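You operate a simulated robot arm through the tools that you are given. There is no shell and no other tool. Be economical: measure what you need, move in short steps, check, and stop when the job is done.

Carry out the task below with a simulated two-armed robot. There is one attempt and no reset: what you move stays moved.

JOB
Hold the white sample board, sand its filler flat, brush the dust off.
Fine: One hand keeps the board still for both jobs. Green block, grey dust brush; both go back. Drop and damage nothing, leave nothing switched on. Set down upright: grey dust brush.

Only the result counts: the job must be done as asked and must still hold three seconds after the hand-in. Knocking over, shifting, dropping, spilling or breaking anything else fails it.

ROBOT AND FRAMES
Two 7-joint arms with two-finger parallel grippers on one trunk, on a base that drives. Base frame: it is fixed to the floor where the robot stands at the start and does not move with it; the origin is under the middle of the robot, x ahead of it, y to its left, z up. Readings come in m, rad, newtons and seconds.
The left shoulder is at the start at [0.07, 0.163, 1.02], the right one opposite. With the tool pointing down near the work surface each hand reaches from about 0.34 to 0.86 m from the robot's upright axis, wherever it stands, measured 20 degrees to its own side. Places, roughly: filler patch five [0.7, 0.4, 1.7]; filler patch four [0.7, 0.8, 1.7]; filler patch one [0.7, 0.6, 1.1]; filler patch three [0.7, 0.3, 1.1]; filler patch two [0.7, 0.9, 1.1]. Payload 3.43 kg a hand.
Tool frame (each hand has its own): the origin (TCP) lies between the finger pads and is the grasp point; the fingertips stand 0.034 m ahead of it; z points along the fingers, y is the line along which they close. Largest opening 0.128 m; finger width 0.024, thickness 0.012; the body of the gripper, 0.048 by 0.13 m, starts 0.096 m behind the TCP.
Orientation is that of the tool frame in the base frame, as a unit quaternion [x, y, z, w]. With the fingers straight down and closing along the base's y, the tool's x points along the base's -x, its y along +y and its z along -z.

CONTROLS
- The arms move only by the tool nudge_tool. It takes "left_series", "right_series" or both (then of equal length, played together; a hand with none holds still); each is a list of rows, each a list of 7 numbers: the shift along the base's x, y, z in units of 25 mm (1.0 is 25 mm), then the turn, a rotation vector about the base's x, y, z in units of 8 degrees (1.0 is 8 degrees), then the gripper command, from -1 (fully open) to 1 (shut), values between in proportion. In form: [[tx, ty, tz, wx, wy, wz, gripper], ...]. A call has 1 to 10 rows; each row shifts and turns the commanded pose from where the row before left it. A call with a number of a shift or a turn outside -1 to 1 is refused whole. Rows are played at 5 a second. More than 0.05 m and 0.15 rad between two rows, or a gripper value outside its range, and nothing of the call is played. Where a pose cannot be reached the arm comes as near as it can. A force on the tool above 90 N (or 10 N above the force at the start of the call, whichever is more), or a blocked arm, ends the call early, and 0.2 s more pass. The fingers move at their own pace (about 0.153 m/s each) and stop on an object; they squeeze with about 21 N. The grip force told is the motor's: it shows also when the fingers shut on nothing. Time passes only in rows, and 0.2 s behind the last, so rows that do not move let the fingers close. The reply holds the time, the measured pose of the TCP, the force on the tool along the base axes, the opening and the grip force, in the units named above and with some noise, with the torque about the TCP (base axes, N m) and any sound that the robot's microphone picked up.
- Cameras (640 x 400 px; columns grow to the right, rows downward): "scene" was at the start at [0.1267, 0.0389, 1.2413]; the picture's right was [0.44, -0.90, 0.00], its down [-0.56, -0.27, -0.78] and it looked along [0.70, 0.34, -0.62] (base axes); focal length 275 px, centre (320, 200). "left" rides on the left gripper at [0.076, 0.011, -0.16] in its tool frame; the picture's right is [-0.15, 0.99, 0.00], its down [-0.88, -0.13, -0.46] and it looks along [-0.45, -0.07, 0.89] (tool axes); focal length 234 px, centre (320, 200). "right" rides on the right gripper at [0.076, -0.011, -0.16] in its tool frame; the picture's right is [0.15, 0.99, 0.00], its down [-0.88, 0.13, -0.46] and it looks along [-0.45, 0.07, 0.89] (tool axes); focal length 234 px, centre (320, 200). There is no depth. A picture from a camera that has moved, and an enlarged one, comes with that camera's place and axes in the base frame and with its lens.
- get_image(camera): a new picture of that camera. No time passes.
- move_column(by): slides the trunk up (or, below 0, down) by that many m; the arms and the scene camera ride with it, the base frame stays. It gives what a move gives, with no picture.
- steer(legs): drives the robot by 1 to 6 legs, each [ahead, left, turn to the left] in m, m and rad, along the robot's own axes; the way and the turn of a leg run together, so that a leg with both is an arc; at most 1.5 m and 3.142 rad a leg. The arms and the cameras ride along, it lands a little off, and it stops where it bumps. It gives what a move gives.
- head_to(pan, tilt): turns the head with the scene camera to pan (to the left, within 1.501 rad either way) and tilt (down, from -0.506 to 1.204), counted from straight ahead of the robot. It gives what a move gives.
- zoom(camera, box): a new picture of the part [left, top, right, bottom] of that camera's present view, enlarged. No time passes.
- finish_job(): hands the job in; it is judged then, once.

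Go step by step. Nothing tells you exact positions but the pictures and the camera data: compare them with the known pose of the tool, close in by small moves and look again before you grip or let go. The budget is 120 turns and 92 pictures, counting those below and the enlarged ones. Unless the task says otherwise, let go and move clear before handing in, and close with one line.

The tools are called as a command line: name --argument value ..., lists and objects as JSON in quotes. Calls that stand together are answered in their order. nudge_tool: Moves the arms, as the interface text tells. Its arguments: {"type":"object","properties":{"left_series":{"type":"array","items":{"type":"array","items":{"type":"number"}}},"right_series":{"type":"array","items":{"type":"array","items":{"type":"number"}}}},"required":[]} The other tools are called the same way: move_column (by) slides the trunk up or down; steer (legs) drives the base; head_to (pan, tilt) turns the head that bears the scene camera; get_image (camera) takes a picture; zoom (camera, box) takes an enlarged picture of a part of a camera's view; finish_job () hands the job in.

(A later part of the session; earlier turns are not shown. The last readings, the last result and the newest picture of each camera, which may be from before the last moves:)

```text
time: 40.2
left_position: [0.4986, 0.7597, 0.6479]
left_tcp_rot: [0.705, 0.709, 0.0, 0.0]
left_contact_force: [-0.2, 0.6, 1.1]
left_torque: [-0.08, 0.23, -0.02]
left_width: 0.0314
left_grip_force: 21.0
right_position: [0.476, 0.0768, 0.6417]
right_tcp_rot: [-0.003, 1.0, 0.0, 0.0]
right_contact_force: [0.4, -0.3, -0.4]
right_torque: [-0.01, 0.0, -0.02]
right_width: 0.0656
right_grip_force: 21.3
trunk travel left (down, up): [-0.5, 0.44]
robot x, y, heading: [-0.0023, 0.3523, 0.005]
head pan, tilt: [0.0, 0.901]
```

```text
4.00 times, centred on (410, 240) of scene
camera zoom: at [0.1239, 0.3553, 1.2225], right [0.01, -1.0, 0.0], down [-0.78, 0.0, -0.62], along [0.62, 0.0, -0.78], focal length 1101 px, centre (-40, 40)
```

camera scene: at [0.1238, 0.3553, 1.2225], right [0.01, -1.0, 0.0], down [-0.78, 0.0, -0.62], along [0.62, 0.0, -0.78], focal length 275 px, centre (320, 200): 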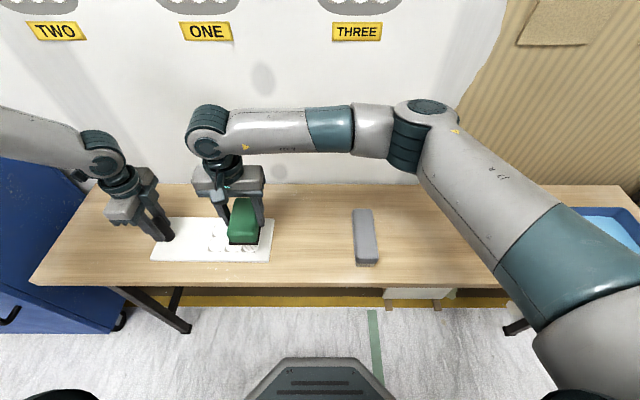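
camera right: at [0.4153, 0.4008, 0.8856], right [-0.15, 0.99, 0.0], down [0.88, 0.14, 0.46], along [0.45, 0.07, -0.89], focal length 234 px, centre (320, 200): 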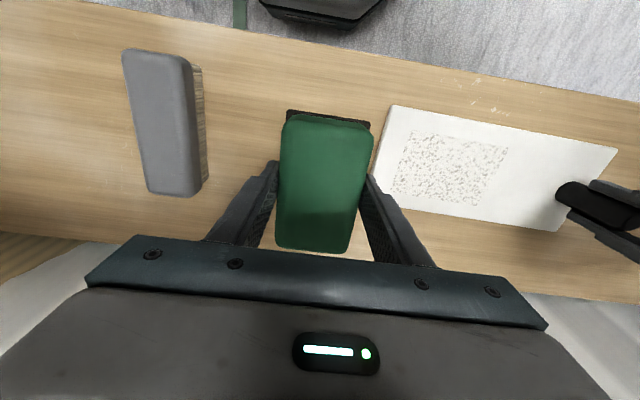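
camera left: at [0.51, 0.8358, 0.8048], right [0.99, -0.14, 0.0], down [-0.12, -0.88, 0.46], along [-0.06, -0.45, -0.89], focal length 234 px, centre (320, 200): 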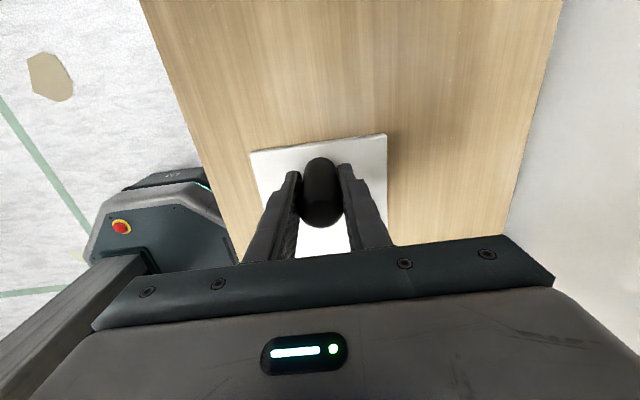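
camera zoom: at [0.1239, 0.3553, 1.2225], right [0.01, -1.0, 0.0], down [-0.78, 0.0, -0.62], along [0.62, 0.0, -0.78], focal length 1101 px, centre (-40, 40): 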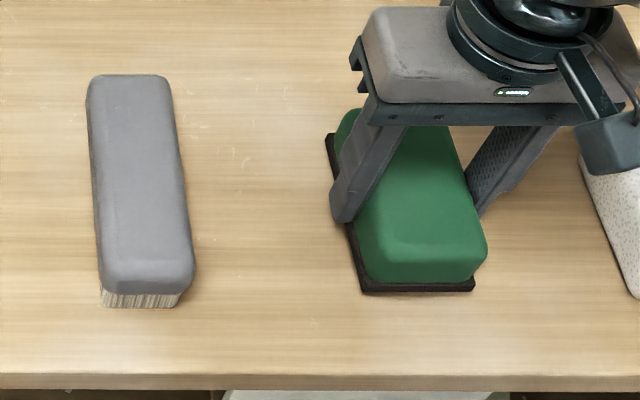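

Block is over its home spot, about 15 mm up. Lowering to contact.

nudge_tool --right_series '[[-0.03, -0.05, -0.3, 0, 0, 0, 1], [0, 0, -0.2, 0, 0, 0, 1], [0, 0, 0, 0, 0, 0, 1]]'

nudge_tool --right_series '[[0, 0, -0.1, 0, 0, 0, 1], [0, 0, 0, 0, 0, 0, 1]]'

```text
time: 41.0
left_position: [0.4983, 0.7592, 0.6463]
left_tcp_rot: [0.705, 0.71, 0.0, -0.001]
left_contact_force: [-1.0, 0.0, -0.4]
left_torque: [0.14, -0.02, 0.02]
left_width: 0.0313
left_grip_force: 21.6
right_position: [0.4749, 0.076, 0.629]
right_tcp_rot: [-0.003, 1.0, -0.001, 0.0]
right_contact_force: [-0.4, 0.2, -1.7]
right_torque: [0.01, -0.02, -0.03]
right_width: 0.0655
right_grip_force: 20.7
trunk travel left (down, up): [-0.5, 0.44]
robot x, y, heading: [-0.0002, 0.3524, 0.005]
head pan, tilt: [0.0, 0.901]
```

```text
time: 41.6
left_position: [0.499, 0.7598, 0.6473]
left_tcp_rot: [0.705, 0.709, 0.0, 0.0]
left_contact_force: [-1.5, 0.7, 1.5]
left_torque: [-0.07, 0.23, -0.02]
left_width: 0.0312
left_grip_force: 21.1
right_position: [0.475, 0.0751, 0.6277]
right_tcp_rot: [-0.003, 1.0, 0.0, 0.0]
right_contact_force: [0.6, 0.3, -0.9]
right_torque: [-0.03, 0.05, 0.05]
right_width: 0.0654
right_grip_force: 20.1
trunk travel left (down, up): [-0.5, 0.44]
robot x, y, heading: [0.0001, 0.3535, 0.007]
head pan, tilt: [0.0, 0.901]
```

nudge_tool --right_series '[[0, 0, -0.06, 0, 0, 0, 1], [0, 0, 0, 0, 0, 0, 1]]'

nudge_tool --right_series '[[0, 0, -0.03, 0, 0, 0, 1], [0, 0, 0, 0, 0, 0, 1]]'

```text
time: 42.2
left_position: [0.4984, 0.7597, 0.646]
left_tcp_rot: [0.705, 0.709, 0.0, 0.0]
left_contact_force: [-0.1, -0.3, 1.6]
left_torque: [0.17, -0.16, -0.02]
left_width: 0.0315
left_grip_force: 20.9
right_position: [0.4766, 0.0748, 0.6258]
right_tcp_rot: [-0.002, 1.0, -0.001, 0.0]
right_contact_force: [-1.1, -0.2, -1.7]
right_torque: [-0.01, 0.03, -0.02]
right_width: 0.0657
right_grip_force: 20.8
trunk travel left (down, up): [-0.5, 0.44]
robot x, y, heading: [-0.004, 0.3509, 0.006]
head pan, tilt: [0.0, 0.901]
```

```text
time: 42.8
left_position: [0.4979, 0.76, 0.6459]
left_tcp_rot: [0.705, 0.71, 0.0, 0.0]
left_contact_force: [-0.5, -0.3, 0.1]
left_torque: [-0.08, 0.23, -0.03]
left_width: 0.0312
left_grip_force: 20.9
right_position: [0.4761, 0.076, 0.6259]
right_tcp_rot: [-0.002, 1.0, 0.0, 0.001]
right_contact_force: [-0.6, -0.2, -1.8]
right_torque: [0.03, 0.05, -0.01]
right_width: 0.0655
right_grip_force: 21.1
trunk travel left (down, up): [-0.5, 0.44]
robot x, y, heading: [-0.0006, 0.3508, 0.004]
head pan, tilt: [0.0, 0.901]
```

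nudge_tool --right_series '[[0, 0, -0.04, 0, 0, 0, 1], [0, 0, 0, 0, 0, 0, 1]]'

nudge_tool --right_series '[[0, 0, -0.04, 0, 0, 0, 1], [0, 0, 0, 0, 0, 0, 1]]'

zoom --camera "scene" --box '[330, 190, 490, 290]'

```text
time: 43.4
left_position: [0.4984, 0.7599, 0.6477]
left_tcp_rot: [0.705, 0.71, -0.001, 0.0]
left_contact_force: [-0.6, 0.3, 1.8]
left_torque: [-0.07, 0.21, -0.01]
left_width: 0.0312
left_grip_force: 21.2
right_position: [0.4754, 0.0751, 0.6237]
right_tcp_rot: [-0.002, 1.0, 0.0, 0.0]
right_contact_force: [-0.2, 0.3, -1.6]
right_torque: [-0.02, 0.0, 0.01]
right_width: 0.0654
right_grip_force: 21.3
trunk travel left (down, up): [-0.5, 0.44]
robot x, y, heading: [-0.001, 0.3517, 0.004]
head pan, tilt: [0.0, 0.901]
```

```text
time: 44.0
left_position: [0.4989, 0.7596, 0.6461]
left_tcp_rot: [0.704, 0.71, 0.0, 0.0]
left_contact_force: [0.0, 0.7, 0.8]
left_torque: [-0.04, 0.25, -0.02]
left_width: 0.0314
left_grip_force: 20.8
right_position: [0.4746, 0.0749, 0.6235]
right_tcp_rot: [-0.003, 1.0, -0.001, 0.0]
right_contact_force: [-1.2, -0.5, 0.1]
right_torque: [-0.03, -0.01, 0.02]
right_width: 0.0654
right_grip_force: 21.1
trunk travel left (down, up): [-0.5, 0.44]
robot x, y, heading: [-0.003, 0.3534, 0.003]
head pan, tilt: [0.0, 0.901]
```

```text
4.00 times, centred on (410, 240) of scene
camera zoom: at [0.1239, 0.3553, 1.2226], right [0.01, -1.0, 0.0], down [-0.78, 0.0, -0.62], along [0.62, 0.0, -0.78], focal length 1101 px, centre (-40, 40)
```

zoom: 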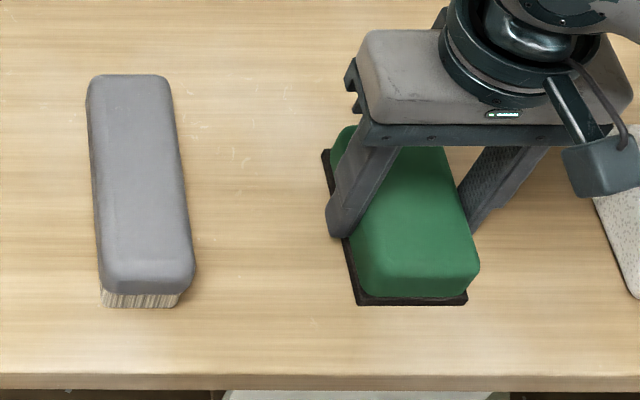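

The block now rests on the bench in its original spot. Opening and retreating up, then moving over the brush.

nudge_tool --right_series '[[0, 0, -0.02, 0, 0, 0, 1], [0, 0, 0, 0, 0, 0, 0.2], [0, 0, 0, 0, 0, 0, -1], [0, 0, 0, 0, 0, 0, -1], [0, 0, 0.5, 0, 0, 0, -1], [0, 0, 1, 0, 0, 0, -1], [0, 0, 1, 0, 0, 0, -1], [0, 0, 1, 0, 0, 0, -1], [0, 0, 1, 0, 0, 0, -1], [0, 0, 0.5, 0, 0, 0, -1]]'

nudge_tool --right_series '[[0.08, 0.97, 0, 0, 0, 0, -1], [0.08, 0.97, 0, 0, 0, 0, -1], [0.08, 0.97, 0, 0, 0, 0, -1], [0.08, 0.97, 0, 0, 0, 0, -1], [0.08, 0.97, 0, 0, 0, 0, -1], [0.08, 0.97, 0, 0, 0, 0, -1], [0.08, 0.97, 0, 0, 0, 0, -1], [0, 0, 0, 0, 0, 0, -1]]'

get_image --camera "right"

zoom --camera "scene" --box '[330, 190, 490, 290]'

```text
time: 46.2
left_position: [0.4971, 0.76, 0.6466]
left_tcp_rot: [0.705, 0.71, 0.0, 0.0]
left_contact_force: [-1.7, 1.2, 4.9]
left_torque: [-0.18, 0.43, 0.0]
left_width: 0.0314
left_grip_force: 21.2
right_position: [0.4767, 0.0742, 0.7471]
right_tcp_rot: [-0.003, 1.0, 0.0, 0.001]
right_contact_force: [-0.1, -0.2, -0.2]
right_torque: [0.0, -0.01, -0.02]
right_width: 0.1281
right_grip_force: 0.0
trunk travel left (down, up): [-0.5, 0.44]
robot x, y, heading: [-0.0028, 0.3518, 0.008]
head pan, tilt: [0.0, 0.901]
```

```text
time: 48.0
left_position: [0.4966, 0.7601, 0.6461]
left_tcp_rot: [0.705, 0.71, 0.001, 0.0]
left_contact_force: [-0.4, -1.2, 2.2]
left_torque: [0.14, 0.36, 0.1]
left_width: 0.0314
left_grip_force: 21.2
right_position: [0.49, 0.2434, 0.7475]
right_tcp_rot: [-0.003, 1.0, 0.0, 0.001]
right_contact_force: [1.9, -0.4, 0.3]
right_torque: [-0.01, 0.05, -0.02]
right_width: 0.1279
right_grip_force: 0.0
trunk travel left (down, up): [-0.5, 0.44]
robot x, y, heading: [-0.0025, 0.3528, 0.007]
head pan, tilt: [0.0, 0.901]
```

```text
59 pictures are left
camera right: at [0.414, 0.2314, 0.9087], right [-0.15, 0.99, 0.0], down [0.88, 0.13, 0.46], along [0.45, 0.07, -0.89], focal length 234 px, centre (320, 200)
```

right: 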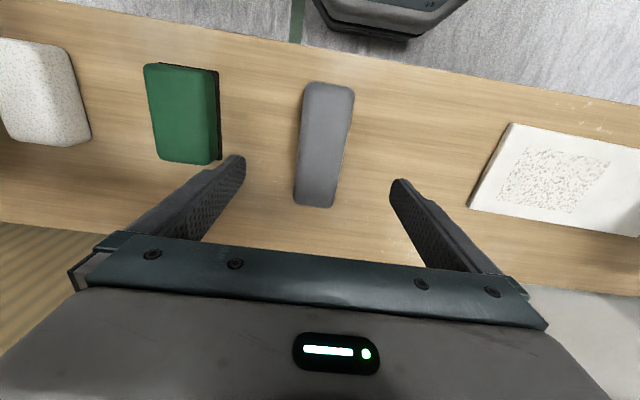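

```text
4.00 times, centred on (410, 240) of scene
camera zoom: at [0.1237, 0.3551, 1.2226], right [0.01, -1.0, 0.0], down [-0.78, 0.0, -0.62], along [0.62, 0.0, -0.78], focal length 1101 px, centre (-40, 40)
```

zoom: 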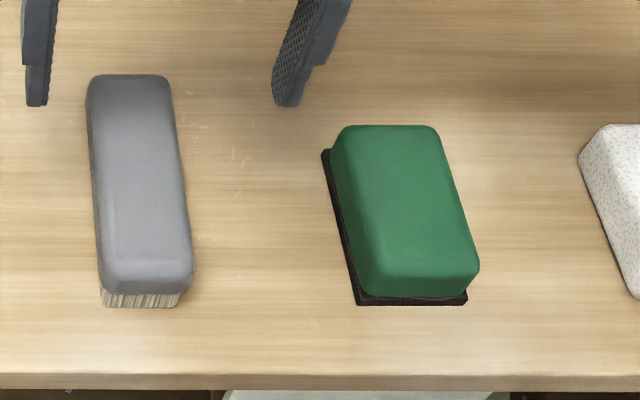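

Green block sits at home. The brush centre is [0.491, 0.244]; descending to z≈0.66 to gauge heights.

nudge_tool --right_series '[[0, 0, -1, 0, 0, 0, -1], [0, 0, -1, 0, 0, 0, -1], [0, 0, -1, 0, 0, 0, -1], [0, 0, -0.5, 0, 0, 0, -1], [0, 0, 0, 0, 0, 0, -1]]'

get_image --camera "right"

zoom --camera "scene" --box '[320, 210, 400, 275]'

```text
time: 49.2
left_position: [0.4992, 0.7611, 0.6467]
left_tcp_rot: [0.704, 0.71, 0.0, 0.0]
left_contact_force: [0.0, 1.4, 4.3]
left_torque: [-0.07, 0.33, 0.07]
left_width: 0.0313
left_grip_force: 21.2
right_position: [0.489, 0.2427, 0.6593]
right_tcp_rot: [-0.003, 1.0, 0.001, 0.0]
right_contact_force: [-0.5, 0.4, -1.5]
right_torque: [0.02, 0.01, 0.0]
right_width: 0.128
right_grip_force: 0.0
trunk travel left (down, up): [-0.5, 0.44]
robot x, y, heading: [-0.0021, 0.3509, 0.008]
head pan, tilt: [0.0, 0.901]
```

```text
57 pictures are left
camera right: at [0.4131, 0.2315, 0.821], right [-0.15, 0.99, 0.0], down [0.88, 0.13, 0.46], along [0.45, 0.07, -0.89], focal length 234 px, centre (320, 200)
```

right: 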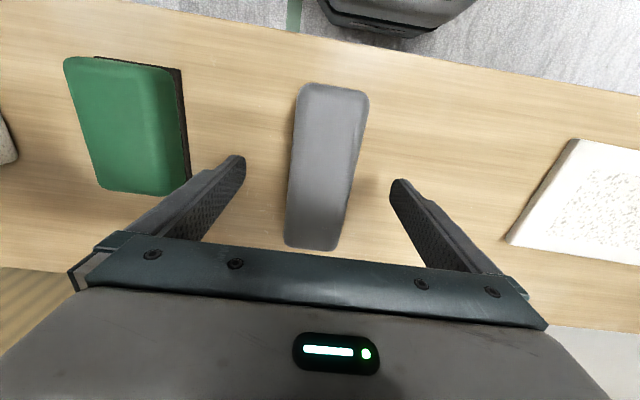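

```text
6.15 times, centred on (360, 242) of scene
camera zoom: at [0.1237, 0.3553, 1.2226], right [0.01, -1.0, 0.0], down [-0.78, 0.0, -0.62], along [0.62, 0.0, -0.78], focal length 1693 px, centre (74, -62)
```

zoom: 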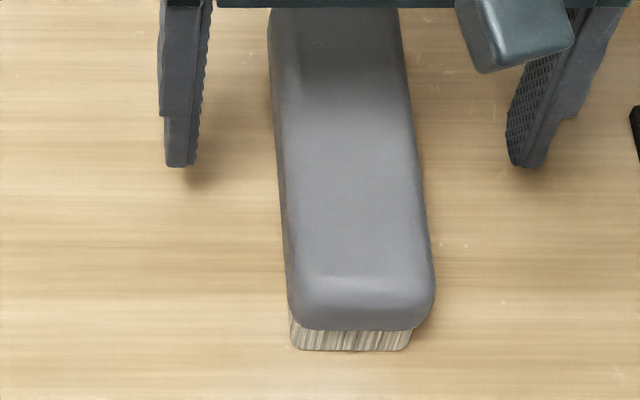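

The grey body spans about z 0.604–0.632, with bristles below. Lowering to TCP z≈0.640 and gripping the body only.

nudge_tool --right_series '[[0.03, 0.06, -0.5, 0, 0, 0, -1], [0, 0, -0.28, 0, 0, 0, -1], [0, 0, 0, 0, 0, 0, -0.2], [0, 0, 0, 0, 0, 0, 0.4], [0, 0, 0, 0, 0, 0, 1], [0, 0, 0, 0, 0, 0, 1], [0, 0, 0, 0, 0, 0, 1]]'

get_image --camera "right"

zoom --camera "scene" --box '[320, 210, 400, 275]'

```text
time: 50.8
left_position: [0.499, 0.7608, 0.6467]
left_tcp_rot: [0.705, 0.71, 0.0, 0.001]
left_contact_force: [-0.3, 0.7, 4.6]
left_torque: [-0.02, 0.31, 0.02]
left_width: 0.0315
left_grip_force: 20.9
right_position: [0.4881, 0.2446, 0.6395]
right_tcp_rot: [-0.003, 1.0, 0.0, -0.001]
right_contact_force: [0.2, -0.2, 0.1]
right_torque: [-0.01, 0.04, 0.0]
right_width: 0.0557
right_grip_force: 20.8
trunk travel left (down, up): [-0.5, 0.44]
robot x, y, heading: [-0.0019, 0.3527, 0.007]
head pan, tilt: [0.0, 0.901]
```

```text
55 pictures are left
camera right: at [0.4133, 0.2328, 0.8022], right [-0.15, 0.99, 0.0], down [0.88, 0.13, 0.46], along [0.45, 0.07, -0.89], focal length 234 px, centre (320, 200)
```

right: 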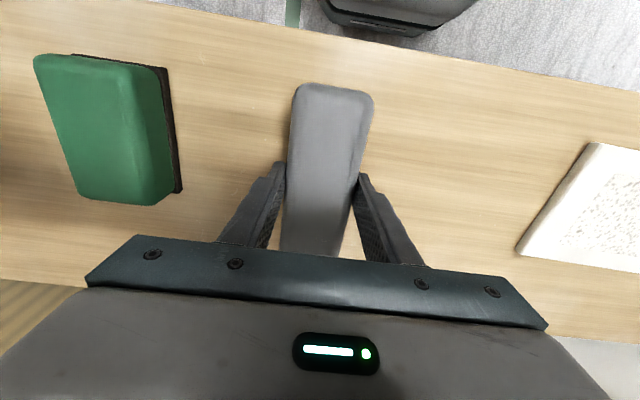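

```text
6.15 times, centred on (360, 242) of scene
camera zoom: at [0.1237, 0.3552, 1.2225], right [0.01, -1.0, 0.0], down [-0.78, 0.0, -0.62], along [0.62, 0.0, -0.78], focal length 1693 px, centre (74, -62)
```

zoom: 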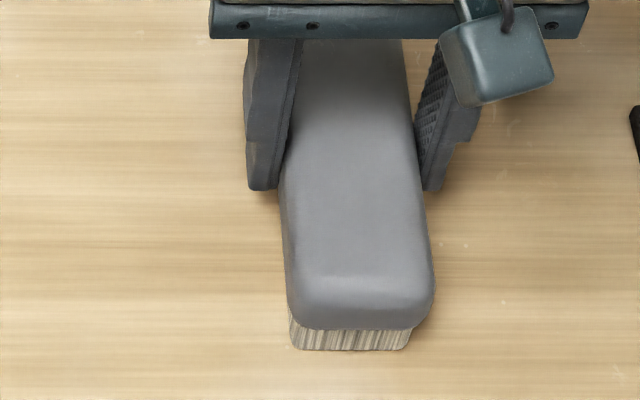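

Brush gripped; home pose [0.488, 0.2446, 0.6395]. Lifting and carrying over the board to just left of the dust.

nudge_tool --right_series '[[0, 0, 0.5, 0, 0, 0, 1], [0, 0, 1, 0, 0, 0, 1], [0, 0, 1, 0, 0, 0, 1], [0, 0, 1, 0, 0, 0, 1], [0.05, 1, 0, 0, 0, 0, 1], [0.05, 1, 0, 0, 0, 0, 1], [0.05, 1, 0, 0, 0, 0, 1], [0.05, 1, 0, 0, 0, 0, 1], [0, 1, 0, 0, 0, 0, 1], [0, 1, 0, 0, 0, 0, 1]]'

nudge_tool --right_series '[[0, 1, 0, 0, 0, 0, 1], [0, 1, 0, 0, 0, 0, 1], [0, 1, 0, 0, 0, 0, 1], [0, 1, 0, 0, 0, 0, 1], [0, 1, 0, 0, 0, 0, 1], [0, 1, 0, 0, 0, 0, 1], [0, 1, 0, 0, 0, 0, 1], [0, 1, 0, 0, 0, 0, 1], [0, 1, 0, 0, 0, 0, 1], [0, 1, 0, 0, 0, 0, 1]]'

get_image --camera "right"

zoom --camera "scene" --box '[60, 140, 300, 290]'

```text
time: 53.0
left_position: [0.4983, 0.7602, 0.6468]
left_tcp_rot: [0.705, 0.71, 0.0, 0.0]
left_contact_force: [0.3, -0.9, 0.7]
left_torque: [0.2, 0.16, 0.06]
left_width: 0.0313
left_grip_force: 21.0
right_position: [0.4951, 0.3977, 0.7292]
right_tcp_rot: [-0.003, 1.0, -0.001, 0.0]
right_contact_force: [0.4, 0.0, -0.7]
right_torque: [-0.03, 0.01, 0.02]
right_width: 0.0555
right_grip_force: 20.8
trunk travel left (down, up): [-0.5, 0.44]
robot x, y, heading: [0.0003, 0.3524, 0.003]
head pan, tilt: [0.0, 0.901]
```

```text
time: 55.2
left_position: [0.4987, 0.7599, 0.6466]
left_tcp_rot: [0.704, 0.71, 0.0, 0.001]
left_contact_force: [0.4, -0.1, 0.7]
left_torque: [0.16, -0.01, 0.0]
left_width: 0.0312
left_grip_force: 21.3
right_position: [0.4951, 0.6476, 0.7279]
right_tcp_rot: [-0.003, 1.0, 0.0, 0.001]
right_contact_force: [-0.1, 0.3, -1.1]
right_torque: [-0.04, 0.01, 0.02]
right_width: 0.0555
right_grip_force: 21.1
trunk travel left (down, up): [-0.5, 0.44]
robot x, y, heading: [0.0019, 0.3549, 0.003]
head pan, tilt: [0.0, 0.901]
```

```text
53 pictures are left
camera right: at [0.4194, 0.6358, 0.8884], right [-0.15, 0.99, 0.0], down [0.88, 0.14, 0.46], along [0.45, 0.07, -0.89], focal length 234 px, centre (320, 200)
```

right: 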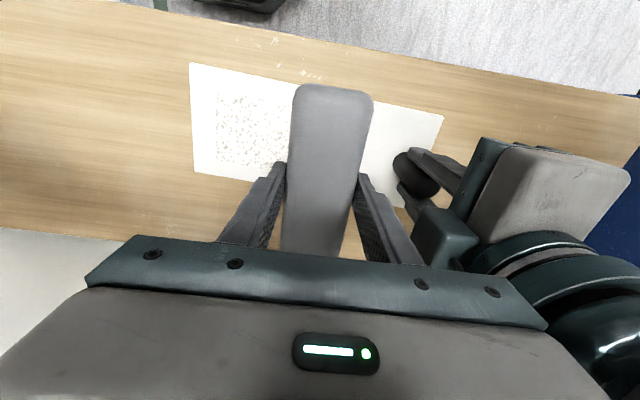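

```text
2.67 times, centred on (180, 215) of scene
camera zoom: at [0.1236, 0.3562, 1.2226], right [0.01, -1.0, 0.0], down [-0.78, 0.0, -0.62], along [0.62, 0.0, -0.78], focal length 734 px, centre (693, 160)
```

zoom: 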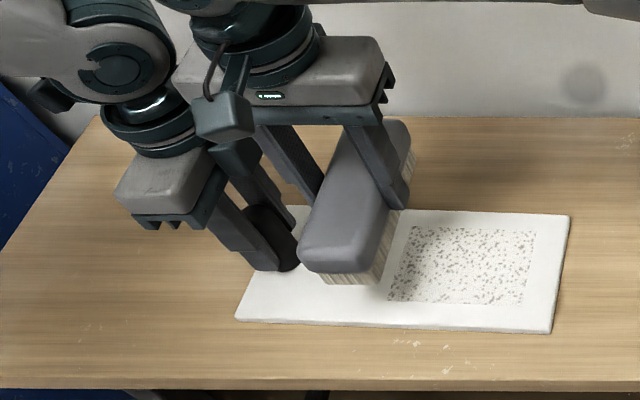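

The brush is beside the dust, but a box on the left gripper's near side limits how far left I can be when low. Checking the clearance closely.

zoom --camera "right" --box '[360, 110, 560, 235]'

nudge_tool --right_series '[[0, -0.9, 0, 0, 0, 0, 1], [0, 0, 0, 0, 0, 0, 1]]'

get_image --camera "right"

zoom --camera "scene" --box '[90, 140, 250, 240]'

```text
3.20 times, centred on (460, 172) of right
camera zoom: at [0.4194, 0.6358, 0.8884], right [-0.15, 0.99, 0.0], down [0.88, 0.14, 0.46], along [0.45, 0.07, -0.89], focal length 749 px, centre (-128, 288)
```

zoom: 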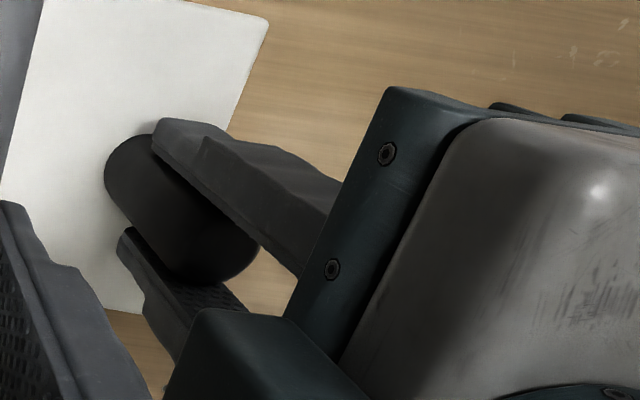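

```text
time: 55.8
left_position: [0.4996, 0.7608, 0.6448]
left_tcp_rot: [0.705, 0.709, 0.0, 0.0]
left_contact_force: [0.0, -1.1, 0.4]
left_torque: [0.14, 0.11, 0.02]
left_width: 0.0312
left_grip_force: 21.0
right_position: [0.4952, 0.6245, 0.7272]
right_tcp_rot: [-0.003, 1.0, 0.0, -0.001]
right_contact_force: [0.8, -0.5, -1.8]
right_torque: [0.04, 0.02, 0.0]
right_width: 0.0554
right_grip_force: 20.8
trunk travel left (down, up): [-0.5, 0.44]
robot x, y, heading: [-0.0011, 0.3541, 0.005]
head pan, tilt: [0.0, 0.901]
```

```text
50 pictures are left
camera right: at [0.4201, 0.612, 0.8887], right [-0.15, 0.99, 0.0], down [0.88, 0.14, 0.46], along [0.45, 0.07, -0.89], focal length 234 px, centre (320, 200)
```

right: 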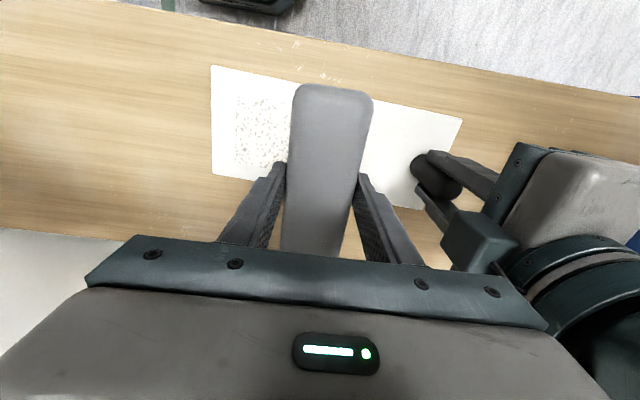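

```text
4.00 times, centred on (170, 190) of scene
camera zoom: at [0.1238, 0.3559, 1.2225], right [0.01, -1.0, 0.0], down [-0.78, 0.0, -0.62], along [0.62, 0.0, -0.78], focal length 1101 px, centre (920, 240)
```

zoom: 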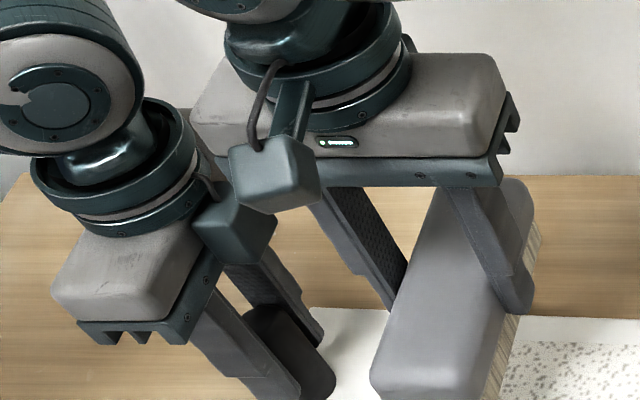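

The proven-safe limit is y≈0.624 while low (used during sanding). I'll lower the brush here, at x≈0.497, to find contact.

nudge_tool --right_series '[[0.08, 0, -1, 0, 0, 0, 1], [0, 0, -1, 0, 0, 0, 1], [0, 0, -0.8, 0, 0, 0, 1], [0, 0, 0, 0, 0, 0, 1]]'

nudge_tool --right_series '[[0, 0, -0.12, 0, 0, 0, 1], [0, 0, 0, 0, 0, 0, 1]]'

nudge_tool --right_series '[[0, 0, -0.08, 0, 0, 0, 1], [0, 0, 0, 0, 0, 0, 1]]'

```text
time: 56.8
left_position: [0.4978, 0.7605, 0.6457]
left_tcp_rot: [0.704, 0.71, -0.001, 0.0]
left_contact_force: [0.0, 0.8, 1.0]
left_torque: [-0.07, 0.16, 0.0]
left_width: 0.0311
left_grip_force: 20.4
right_position: [0.498, 0.6216, 0.6583]
right_tcp_rot: [-0.003, 1.0, 0.001, 0.0]
right_contact_force: [0.2, -0.2, -1.7]
right_torque: [0.01, -0.04, 0.03]
right_width: 0.0555
right_grip_force: 21.5
trunk travel left (down, up): [-0.5, 0.44]
robot x, y, heading: [-0.0014, 0.355, -0.001]
head pan, tilt: [0.0, 0.901]
```

```text
time: 57.4
left_position: [0.4986, 0.7593, 0.6456]
left_tcp_rot: [0.704, 0.71, 0.0, 0.001]
left_contact_force: [0.7, 0.8, 0.0]
left_torque: [0.07, -0.16, 0.05]
left_width: 0.0312
left_grip_force: 20.7
right_position: [0.4965, 0.6221, 0.6557]
right_tcp_rot: [-0.003, 1.0, 0.0, 0.0]
right_contact_force: [-0.5, 0.4, -1.3]
right_torque: [0.02, 0.0, -0.01]
right_width: 0.0554
right_grip_force: 21.0
trunk travel left (down, up): [-0.5, 0.44]
robot x, y, heading: [-0.0013, 0.3535, 0.001]
head pan, tilt: [0.0, 0.901]
```

```text
time: 58.0
left_position: [0.4989, 0.7601, 0.6458]
left_tcp_rot: [0.705, 0.709, 0.0, 0.0]
left_contact_force: [-1.4, -0.4, 0.7]
left_torque: [0.2, 0.17, 0.02]
left_width: 0.0312
left_grip_force: 20.6
right_position: [0.4966, 0.6234, 0.6528]
right_tcp_rot: [-0.003, 1.0, 0.0, 0.0]
right_contact_force: [-0.8, 0.4, -1.4]
right_torque: [0.04, -0.01, 0.04]
right_width: 0.0555
right_grip_force: 20.5
trunk travel left (down, up): [-0.5, 0.44]
robot x, y, heading: [0.0004, 0.3531, 0.011]
head pan, tilt: [0.0, 0.901]
```

nudge_tool --right_series '[[0, 0, -0.08, 0, 0, 0, 1], [0, 0, 0, 0, 0, 0, 1]]'

nudge_tool --right_series '[[0, 0, -0.04, 0, 0, 0, 1], [0, 0, 0, 0, 0, 0, 1]]'

```text
time: 58.6
left_position: [0.4987, 0.7594, 0.6461]
left_tcp_rot: [0.705, 0.709, 0.001, 0.0]
left_contact_force: [2.4, 1.7, -7.3]
left_torque: [-0.32, 0.25, 0.08]
left_width: 0.0316
left_grip_force: 20.5
right_position: [0.4965, 0.6242, 0.6531]
right_tcp_rot: [-0.002, 1.0, 0.001, 0.001]
right_contact_force: [-1.9, -3.7, 17.0]
right_torque: [-0.18, 0.01, 0.11]
right_width: 0.0557
right_grip_force: 21.1
trunk travel left (down, up): [-0.5, 0.44]
robot x, y, heading: [0.0025, 0.3582, 0.003]
head pan, tilt: [0.0, 0.901]
```

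```text
time: 59.2
left_position: [0.4976, 0.7604, 0.6457]
left_tcp_rot: [0.705, 0.709, 0.0, 0.0]
left_contact_force: [-0.3, 2.0, -8.5]
left_torque: [0.21, -0.36, 0.09]
left_width: 0.031
left_grip_force: 21.2
right_position: [0.4957, 0.6232, 0.6516]
right_tcp_rot: [-0.002, 1.0, 0.0, 0.001]
right_contact_force: [2.1, -2.5, 16.6]
right_torque: [-0.06, 0.04, 0.0]
right_width: 0.0556
right_grip_force: 21.4
trunk travel left (down, up): [-0.5, 0.44]
robot x, y, heading: [-0.0002, 0.3539, 0.01]
head pan, tilt: [0.0, 0.901]
```

Contact with about 17 N. Easing a touch and sweeping right, off the board's end.

nudge_tool --right_series '[[0, 0, 0.02, 0, 0, 0, 1], [0, -0.6, 0, 0, 0, 0, 1], [0, -0.6, 0, 0, 0, 0, 1], [0, -0.6, 0, 0, 0, 0, 1], [0, -0.6, 0, 0, 0, 0, 1], [0, -0.6, 0, 0, 0, 0, 1], [0, -0.6, 0, 0, 0, 0, 1], [0, -0.6, 0, 0, 0, 0, 1], [0, -0.6, 0, 0, 0, 0, 1], [0, -0.6, 0, 0, 0, 0, 1]]'

nudge_tool --right_series '[[0, -0.6, 0, 0, 0, 0, 1], [0, -0.6, 0, 0, 0, 0, 1], [0, -0.6, 0, 0, 0, 0, 1], [0, 0, 0.5, 0, 0, 0, 1], [0, -1, 1, 0, 0, 0, 1], [0, -0.8, 1, 0, 0, 0, 1], [0, 0, 0, 0, 0, 0, 1]]'

zoom --camera "scene" --box '[130, 190, 290, 290]'

get_image --camera "right"

```text
time: 61.4
left_position: [0.4983, 0.7599, 0.6473]
left_tcp_rot: [0.705, 0.71, 0.0, 0.0]
left_contact_force: [-0.6, -3.0, 1.1]
left_torque: [-0.69, 0.43, 0.06]
left_width: 0.0315
left_grip_force: 21.4
right_position: [0.4956, 0.487, 0.6506]
right_tcp_rot: [-0.002, 1.0, -0.001, 0.0]
right_contact_force: [0.5, 0.1, 2.6]
right_torque: [0.07, 0.0, -0.02]
right_width: 0.0553
right_grip_force: 20.9
trunk travel left (down, up): [-0.5, 0.44]
robot x, y, heading: [-0.0022, 0.3499, 0.008]
head pan, tilt: [0.0, 0.901]
```

```text
time: 63.0
left_position: [0.4991, 0.7609, 0.6461]
left_tcp_rot: [0.704, 0.71, 0.0, 0.0]
left_contact_force: [-1.3, -0.4, 2.8]
left_torque: [0.19, 0.18, 0.05]
left_width: 0.0313
left_grip_force: 20.9
right_position: [0.4962, 0.3966, 0.7135]
right_tcp_rot: [-0.002, 1.0, 0.001, 0.0]
right_contact_force: [-0.5, -0.1, -1.5]
right_torque: [0.03, 0.0, 0.0]
right_width: 0.0557
right_grip_force: 21.0
trunk travel left (down, up): [-0.5, 0.44]
robot x, y, heading: [-0.0034, 0.3518, 0.006]
head pan, tilt: [0.0, 0.901]
```

```text
4.00 times, centred on (210, 240) of scene
camera zoom: at [0.1237, 0.3554, 1.2225], right [0.01, -1.0, 0.0], down [-0.78, 0.0, -0.62], along [0.62, 0.0, -0.78], focal length 1101 px, centre (760, 40)
```

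zoom: 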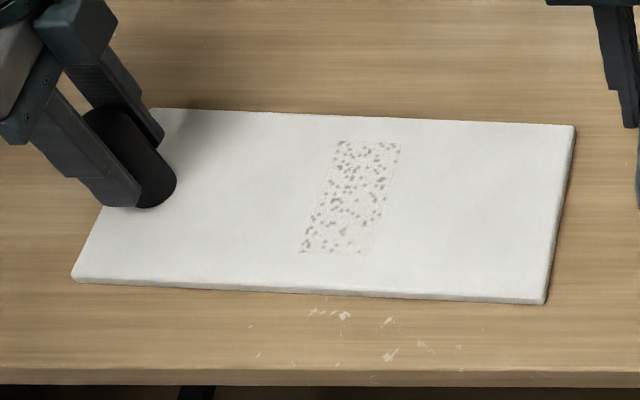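

```text
47 pictures are left
camera right: at [0.4207, 0.3853, 0.8756], right [-0.15, 0.99, 0.0], down [0.88, 0.14, 0.46], along [0.45, 0.07, -0.89], focal length 234 px, centre (320, 200)
```

right: 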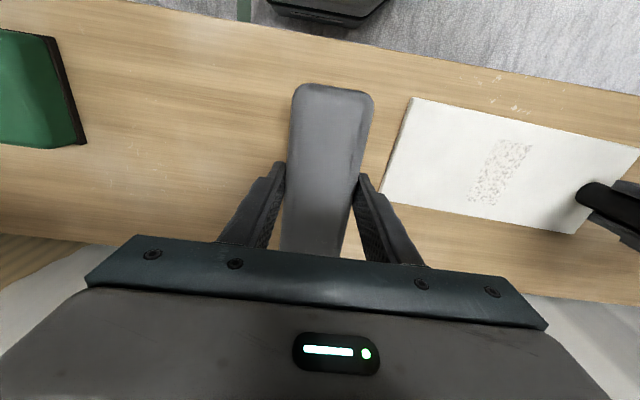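

Two columns are clean and flat; only the leftmost column still has dust. I'll set the brush down at y≈0.57 and stroke left and right over it.

nudge_tool --right_series '[[0, 1, 0, 0, 0, 0, 1], [0, 1, 0, 0, 0, 0, 1], [0, 1, 0, 0, 0, 0, 1], [0, 1, 0, 0, 0, 0, 1], [0, 1, 0, 0, 0, 0, 1], [0, 1, 0, 0, 0, 0, 1], [0, 0.9, -0.4, 0, 0, 0, 1], [0, 0, -1, 0, 0, 0, 1], [0, 0, -1, 0, 0, 0, 1], [0, 0, 0, 0, 0, 0, 1]]'

nudge_tool --right_series '[[0, 0, -0.08, 0, 0, 0, 1], [0, 0, 0, 0, 0, 0, 1]]'

```text
time: 65.2
left_position: [0.4991, 0.7605, 0.6464]
left_tcp_rot: [0.704, 0.71, 0.001, 0.0]
left_contact_force: [-0.1, -0.4, 0.9]
left_torque: [0.13, 0.18, 0.04]
left_width: 0.0312
left_grip_force: 20.7
right_position: [0.496, 0.5714, 0.6535]
right_tcp_rot: [-0.003, 1.0, 0.001, 0.0]
right_contact_force: [-0.2, -0.1, -2.1]
right_torque: [0.01, -0.01, 0.03]
right_width: 0.0556
right_grip_force: 21.3
trunk travel left (down, up): [-0.5, 0.44]
robot x, y, heading: [-0.0025, 0.3529, 0.004]
head pan, tilt: [0.0, 0.901]
```

```text
time: 65.8
left_position: [0.4987, 0.7605, 0.6457]
left_tcp_rot: [0.705, 0.709, 0.0, 0.0]
left_contact_force: [0.6, -0.8, 0.5]
left_torque: [-0.09, 0.18, 0.05]
left_width: 0.0314
left_grip_force: 21.2
right_position: [0.4962, 0.5703, 0.6505]
right_tcp_rot: [-0.003, 1.0, 0.0, 0.0]
right_contact_force: [-0.2, 0.9, -1.5]
right_torque: [0.01, -0.04, 0.01]
right_width: 0.0552
right_grip_force: 21.3
trunk travel left (down, up): [-0.5, 0.44]
robot x, y, heading: [0.0023, 0.3518, 0.007]
head pan, tilt: [0.0, 0.901]
```

nudge_tool --right_series '[[0, 0, -0.06, 0, 0, 0, 1], [0, 0, 0, 0, 0, 0, 1]]'

nudge_tool --right_series '[[0, 0.3, -0.02, 0, 0, 0, 1], [0, 0.5, 0, 0, 0, 0, 1], [0, 0.5, 0, 0, 0, 0, 1], [0, 0.5, 0, 0, 0, 0, 1], [0, 0.4, 0, 0, 0, 0, 1], [0, 0, 0, 0, 0, 0, 1]]'

```text
time: 66.4
left_position: [0.4981, 0.7603, 0.6458]
left_tcp_rot: [0.705, 0.709, 0.0, -0.001]
left_contact_force: [1.8, 1.6, -3.2]
left_torque: [-0.16, 0.18, 0.05]
left_width: 0.0312
left_grip_force: 20.9
right_position: [0.4971, 0.5706, 0.6509]
right_tcp_rot: [-0.002, 1.0, 0.001, 0.001]
right_contact_force: [-0.6, -1.2, 10.7]
right_torque: [-0.09, 0.24, 0.13]
right_width: 0.0557
right_grip_force: 20.6
trunk travel left (down, up): [-0.5, 0.44]
robot x, y, heading: [0.0034, 0.3511, 0.009]
head pan, tilt: [0.0, 0.901]
```

```text
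time: 67.8
left_position: [0.4984, 0.7601, 0.6462]
left_tcp_rot: [0.704, 0.71, 0.0, 0.001]
left_contact_force: [-0.5, 6.7, -6.3]
left_torque: [0.05, 0.36, 0.05]
left_width: 0.0311
left_grip_force: 20.4
right_position: [0.4964, 0.6242, 0.6498]
right_tcp_rot: [-0.003, 1.0, 0.0, 0.001]
right_contact_force: [0.4, -6.9, 17.1]
right_torque: [-0.27, -0.1, -0.03]
right_width: 0.0556
right_grip_force: 20.8
trunk travel left (down, up): [-0.5, 0.44]
robot x, y, heading: [-0.0022, 0.3526, 0.002]
head pan, tilt: [0.0, 0.901]
```

nudge_tool --right_series '[[0, -0.5, 0, 0, 0, 0, 1], [0, -0.5, 0, 0, 0, 0, 1], [0, -0.5, 0, 0, 0, 0, 1], [0, -0.5, 0, 0, 0, 0, 1], [0, 0.5, 0, 0, 0, 0, 1], [0, 0.5, 0, 0, 0, 0, 1], [0, 0.5, 0, 0, 0, 0, 1], [0, 0.5, 0, 0, 0, 0, 1], [0, -0.6, 0, 0, 0, 0, 1], [0, -0.6, 0, 0, 0, 0, 1]]'

nudge_tool --right_series '[[0, -0.6, 0, 0, 0, 0, 1], [0, -0.6, 0, 0, 0, 0, 1], [0, -0.6, 0, 0, 0, 0, 1], [0, -0.6, 0, 0, 0, 0, 1], [0, -0.6, 0, 0, 0, 0, 1], [0, -0.6, 0, 0, 0, 0, 1], [0, -0.6, 0, 0, 0, 0, 1], [0, -0.6, 0.3, 0, 0, 0, 1], [0, -1, 1, 0, 0, 0, 1], [0, -1, 1, 0, 0, 0, 1]]'

zoom --camera "scene" --box '[130, 190, 290, 290]'

```text
time: 70.0
left_position: [0.4983, 0.7593, 0.6466]
left_tcp_rot: [0.704, 0.71, -0.001, -0.001]
left_contact_force: [0.7, 0.3, 6.4]
left_torque: [0.37, 0.52, 0.02]
left_width: 0.0312
left_grip_force: 21.0
right_position: [0.4981, 0.5947, 0.6495]
right_tcp_rot: [-0.002, 1.0, 0.0, 0.001]
right_contact_force: [-0.6, -0.2, -0.8]
right_torque: [0.01, 0.01, 0.02]
right_width: 0.0557
right_grip_force: 20.9
trunk travel left (down, up): [-0.5, 0.44]
robot x, y, heading: [0.0006, 0.3506, 0.009]
head pan, tilt: [0.0, 0.901]
```

```text
time: 72.2
left_position: [0.4982, 0.7598, 0.6469]
left_tcp_rot: [0.704, 0.71, 0.0, 0.001]
left_contact_force: [-2.1, -2.5, 5.9]
left_torque: [0.27, -0.22, 0.01]
left_width: 0.0311
left_grip_force: 20.8
right_position: [0.4949, 0.4252, 0.7072]
right_tcp_rot: [-0.002, 1.0, 0.0, -0.001]
right_contact_force: [0.2, -0.2, -1.6]
right_torque: [-0.04, 0.0, 0.0]
right_width: 0.0557
right_grip_force: 21.3
trunk travel left (down, up): [-0.5, 0.44]
robot x, y, heading: [-0.0016, 0.3524, 0.006]
head pan, tilt: [0.0, 0.901]
```

```text
4.00 times, centred on (210, 240) of scene
camera zoom: at [0.1237, 0.3547, 1.2225], right [0.01, -1.0, 0.0], down [-0.78, 0.0, -0.62], along [0.62, 0.0, -0.78], focal length 1101 px, centre (760, 40)
```

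zoom: 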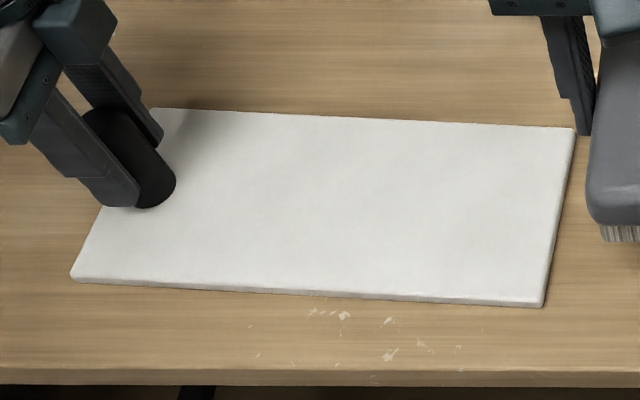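

The board is clean and flat. Returning the brush to its home spot.

nudge_tool --right_series '[[-0.04, -0.9, 0.2, 0, 0, 0, 1], [-0.04, -0.9, 0, 0, 0, 0, 1], [-0.04, -0.9, 0, 0, 0, 0, 1], [-0.04, -0.9, 0, 0, 0, 0, 1], [-0.04, -0.9, 0, 0, 0, 0, 1], [-0.04, -0.9, 0, 0, 0, 0, 1], [-0.04, -0.9, 0, 0, 0, 0, 1], [0, -0.92, 0, 0, 0, 0, 1], [0, 0, -1, 0, 0, 0, 1], [0, 0, 0, 0, 0, 0, 1]]'

nudge_tool --right_series '[[0, 0, -0.8, 0, 0, 0, 1], [0, 0, -0.6, 0, 0, 0, 1], [0, 0, 0, 0, 0, 0, 1]]'

zoom --camera "scene" --box '[320, 210, 400, 275]'

```text
time: 74.4
left_position: [0.4984, 0.7604, 0.6458]
left_tcp_rot: [0.705, 0.71, 0.001, 0.0]
left_contact_force: [0.7, 0.8, 1.0]
left_torque: [-0.19, 0.24, 0.04]
left_width: 0.031
left_grip_force: 20.7
right_position: [0.4887, 0.246, 0.6887]
right_tcp_rot: [-0.002, 1.0, 0.0, 0.0]
right_contact_force: [-0.1, 0.0, -1.3]
right_torque: [-0.02, 0.0, -0.01]
right_width: 0.0557
right_grip_force: 21.0
trunk travel left (down, up): [-0.5, 0.44]
robot x, y, heading: [-0.0007, 0.3537, 0.007]
head pan, tilt: [0.0, 0.901]
```

```text
time: 75.2
left_position: [0.4993, 0.7595, 0.646]
left_tcp_rot: [0.705, 0.709, 0.0, 0.0]
left_contact_force: [-0.6, 1.0, 1.7]
left_torque: [-0.14, 0.26, 0.05]
left_width: 0.0313
left_grip_force: 20.1
right_position: [0.4881, 0.2445, 0.6528]
right_tcp_rot: [-0.003, 1.0, 0.0, -0.001]
right_contact_force: [0.0, 0.1, -1.9]
right_torque: [0.01, 0.01, 0.08]
right_width: 0.0557
right_grip_force: 21.0
trunk travel left (down, up): [-0.5, 0.44]
robot x, y, heading: [0.0003, 0.351, 0.007]
head pan, tilt: [0.0, 0.901]
```

```text
6.15 times, centred on (360, 242) of scene
camera zoom: at [0.1239, 0.3554, 1.2225], right [0.01, -1.0, 0.0], down [-0.78, 0.0, -0.62], along [0.62, 0.0, -0.78], focal length 1693 px, centre (74, -62)
```

zoom: 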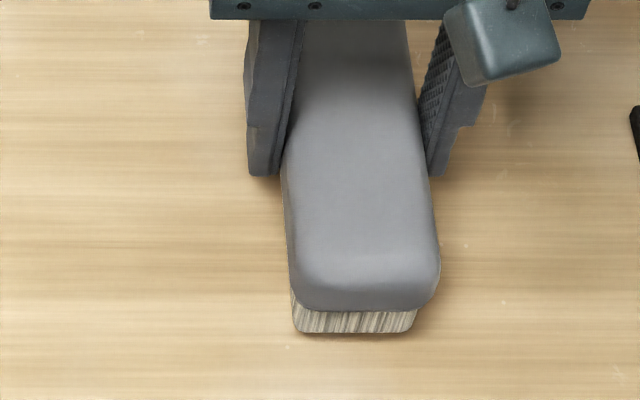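

Brush is over its spot, about 13 mm up and level. Lowering in small steps to contact.

nudge_tool --right_series '[[0, 0, -0.3, 0, 0, 0, 1], [0, 0, -0.14, 0, 0, 0, 1], [0, 0, 0, 0, 0, 0, 1]]'

nudge_tool --right_series '[[0, 0, -0.06, 0, 0, 0, 1], [0, 0, 0, 0, 0, 0, 1]]'

nudge_tool --right_series '[[0, 0, -0.04, 0, 0, 0, 1], [0, 0, 0, 0, 0, 0, 1]]'

```text
time: 76.0
left_position: [0.4985, 0.7605, 0.6462]
left_tcp_rot: [0.705, 0.71, 0.0, 0.0]
left_contact_force: [-0.2, 0.4, 1.4]
left_torque: [0.02, 0.02, 0.15]
left_width: 0.0314
left_grip_force: 21.0
right_position: [0.4889, 0.2438, 0.6398]
right_tcp_rot: [-0.002, 1.0, 0.0, 0.0]
right_contact_force: [0.2, 0.2, -1.0]
right_torque: [0.03, 0.01, 0.0]
right_width: 0.0559
right_grip_force: 20.6
trunk travel left (down, up): [-0.5, 0.44]
robot x, y, heading: [-0.0028, 0.3526, 0.002]
head pan, tilt: [0.0, 0.901]
```

```text
time: 76.6
left_position: [0.4982, 0.76, 0.6464]
left_tcp_rot: [0.705, 0.709, 0.0, -0.001]
left_contact_force: [-0.6, -0.1, 0.4]
left_torque: [0.0, 0.06, 0.09]
left_width: 0.0313
left_grip_force: 21.0
right_position: [0.4877, 0.2448, 0.6408]
right_tcp_rot: [-0.003, 1.0, 0.001, 0.0]
right_contact_force: [0.0, -0.4, -0.7]
right_torque: [0.03, 0.03, 0.01]
right_width: 0.0557
right_grip_force: 21.0
trunk travel left (down, up): [-0.5, 0.44]
robot x, y, heading: [-0.0011, 0.3531, 0.007]
head pan, tilt: [0.0, 0.901]
```

```text
time: 77.2
left_position: [0.499, 0.7597, 0.6453]
left_tcp_rot: [0.705, 0.709, -0.001, 0.0]
left_contact_force: [-0.5, 0.7, 0.5]
left_torque: [0.0, -0.02, 0.09]
left_width: 0.0315
left_grip_force: 20.8
right_position: [0.4889, 0.2443, 0.6384]
right_tcp_rot: [-0.003, 1.0, 0.0, 0.001]
right_contact_force: [0.6, -0.1, -1.9]
right_torque: [-0.03, -0.01, 0.0]
right_width: 0.0558
right_grip_force: 21.0
trunk travel left (down, up): [-0.5, 0.44]
robot x, y, heading: [-0.0001, 0.3523, 0.007]
head pan, tilt: [0.0, 0.901]
```

nudge_tool --right_series '[[0, 0, -0.04, 0, 0, 0, 1], [0, 0, 0, 0, 0, 0, 1]]'

nudge_tool --right_series '[[0, 0, -0.04, 0, 0, 0, 1], [0, 0, 0, 0, 0, 0, 1]]'

```text
time: 77.8
left_position: [0.4988, 0.7595, 0.6463]
left_tcp_rot: [0.705, 0.709, 0.001, 0.0]
left_contact_force: [0.4, -0.4, -0.8]
left_torque: [-0.01, 0.01, 0.09]
left_width: 0.0314
left_grip_force: 21.2
right_position: [0.489, 0.2459, 0.6366]
right_tcp_rot: [-0.003, 1.0, 0.0, 0.0]
right_contact_force: [0.5, 0.2, -2.0]
right_torque: [-0.04, -0.01, 0.0]
right_width: 0.0555
right_grip_force: 21.2
trunk travel left (down, up): [-0.5, 0.44]
robot x, y, heading: [-0.0013, 0.3537, 0.004]
head pan, tilt: [0.0, 0.901]
```

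```text
time: 78.4
left_position: [0.4983, 0.7599, 0.6467]
left_tcp_rot: [0.705, 0.709, 0.0, 0.0]
left_contact_force: [-0.2, -0.5, 0.3]
left_torque: [0.17, 0.03, 0.0]
left_width: 0.0314
left_grip_force: 20.8
right_position: [0.4903, 0.2465, 0.6377]
right_tcp_rot: [-0.002, 1.0, 0.0, 0.001]
right_contact_force: [0.6, -2.3, 10.5]
right_torque: [-0.08, 0.54, 0.07]
right_width: 0.0556
right_grip_force: 20.9
trunk travel left (down, up): [-0.5, 0.44]
robot x, y, heading: [0.0022, 0.3545, 0.003]
head pan, tilt: [0.0, 0.901]
```

Brush is on the bench. Opening, rising, and clearing.

nudge_tool --right_series '[[0, 0, 0.02, 0, 0, 0, 1], [0, 0, 0, 0, 0, 0, 0.3], [0, 0, 0, 0, 0, 0, -1], [0, 0, 0, 0, 0, 0, -1], [0, 0, 0.5, 0, 0, 0, -1], [0, 0, 1, 0, 0, 0, -1], [0, 0, 1, 0, 0, 0, -1], [0, 0, 1, 0, 0, 0, -1], [0, 0, 1, 0, 0, 0, -1], [0, 0, 1, 0, 0, 0, -1]]'

get_image --camera "scene"

zoom --camera "scene" --box '[330, 190, 490, 290]'

```text
time: 80.6
left_position: [0.4994, 0.7606, 0.6465]
left_tcp_rot: [0.704, 0.71, 0.0, 0.0]
left_contact_force: [0.4, 0.8, -0.2]
left_torque: [-0.21, 0.01, -0.02]
left_width: 0.0317
left_grip_force: 21.0
right_position: [0.489, 0.2452, 0.7751]
right_tcp_rot: [-0.003, 1.0, 0.0, 0.0]
right_contact_force: [0.4, -0.1, 0.2]
right_torque: [-0.01, -0.02, -0.01]
right_width: 0.128
right_grip_force: 0.1
trunk travel left (down, up): [-0.5, 0.44]
robot x, y, heading: [0.0002, 0.3526, 0.002]
head pan, tilt: [0.0, 0.901]
```

```text
44 pictures are left
camera scene: at [0.1237, 0.3556, 1.2225], right [0.01, -1.0, 0.0], down [-0.78, 0.0, -0.62], along [0.62, 0.0, -0.78], focal length 275 px, centre (320, 200)
```

scene: 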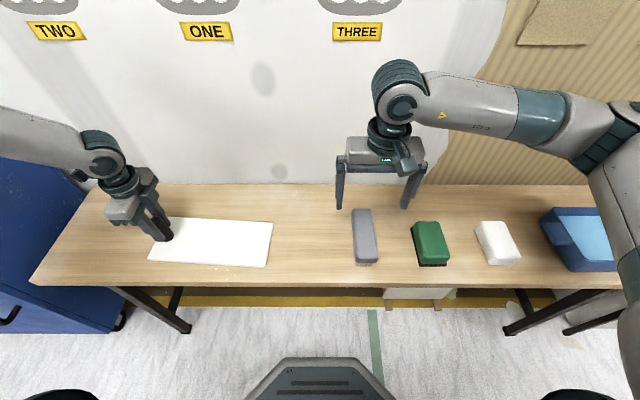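

```text
4.00 times, centred on (410, 240) of scene
camera zoom: at [0.1237, 0.3556, 1.2225], right [0.01, -1.0, 0.0], down [-0.78, 0.0, -0.62], along [0.62, 0.0, -0.78], focal length 1101 px, centre (-40, 40)
```

zoom: 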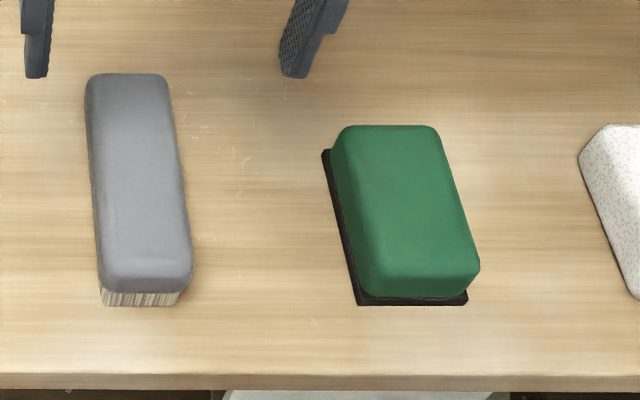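

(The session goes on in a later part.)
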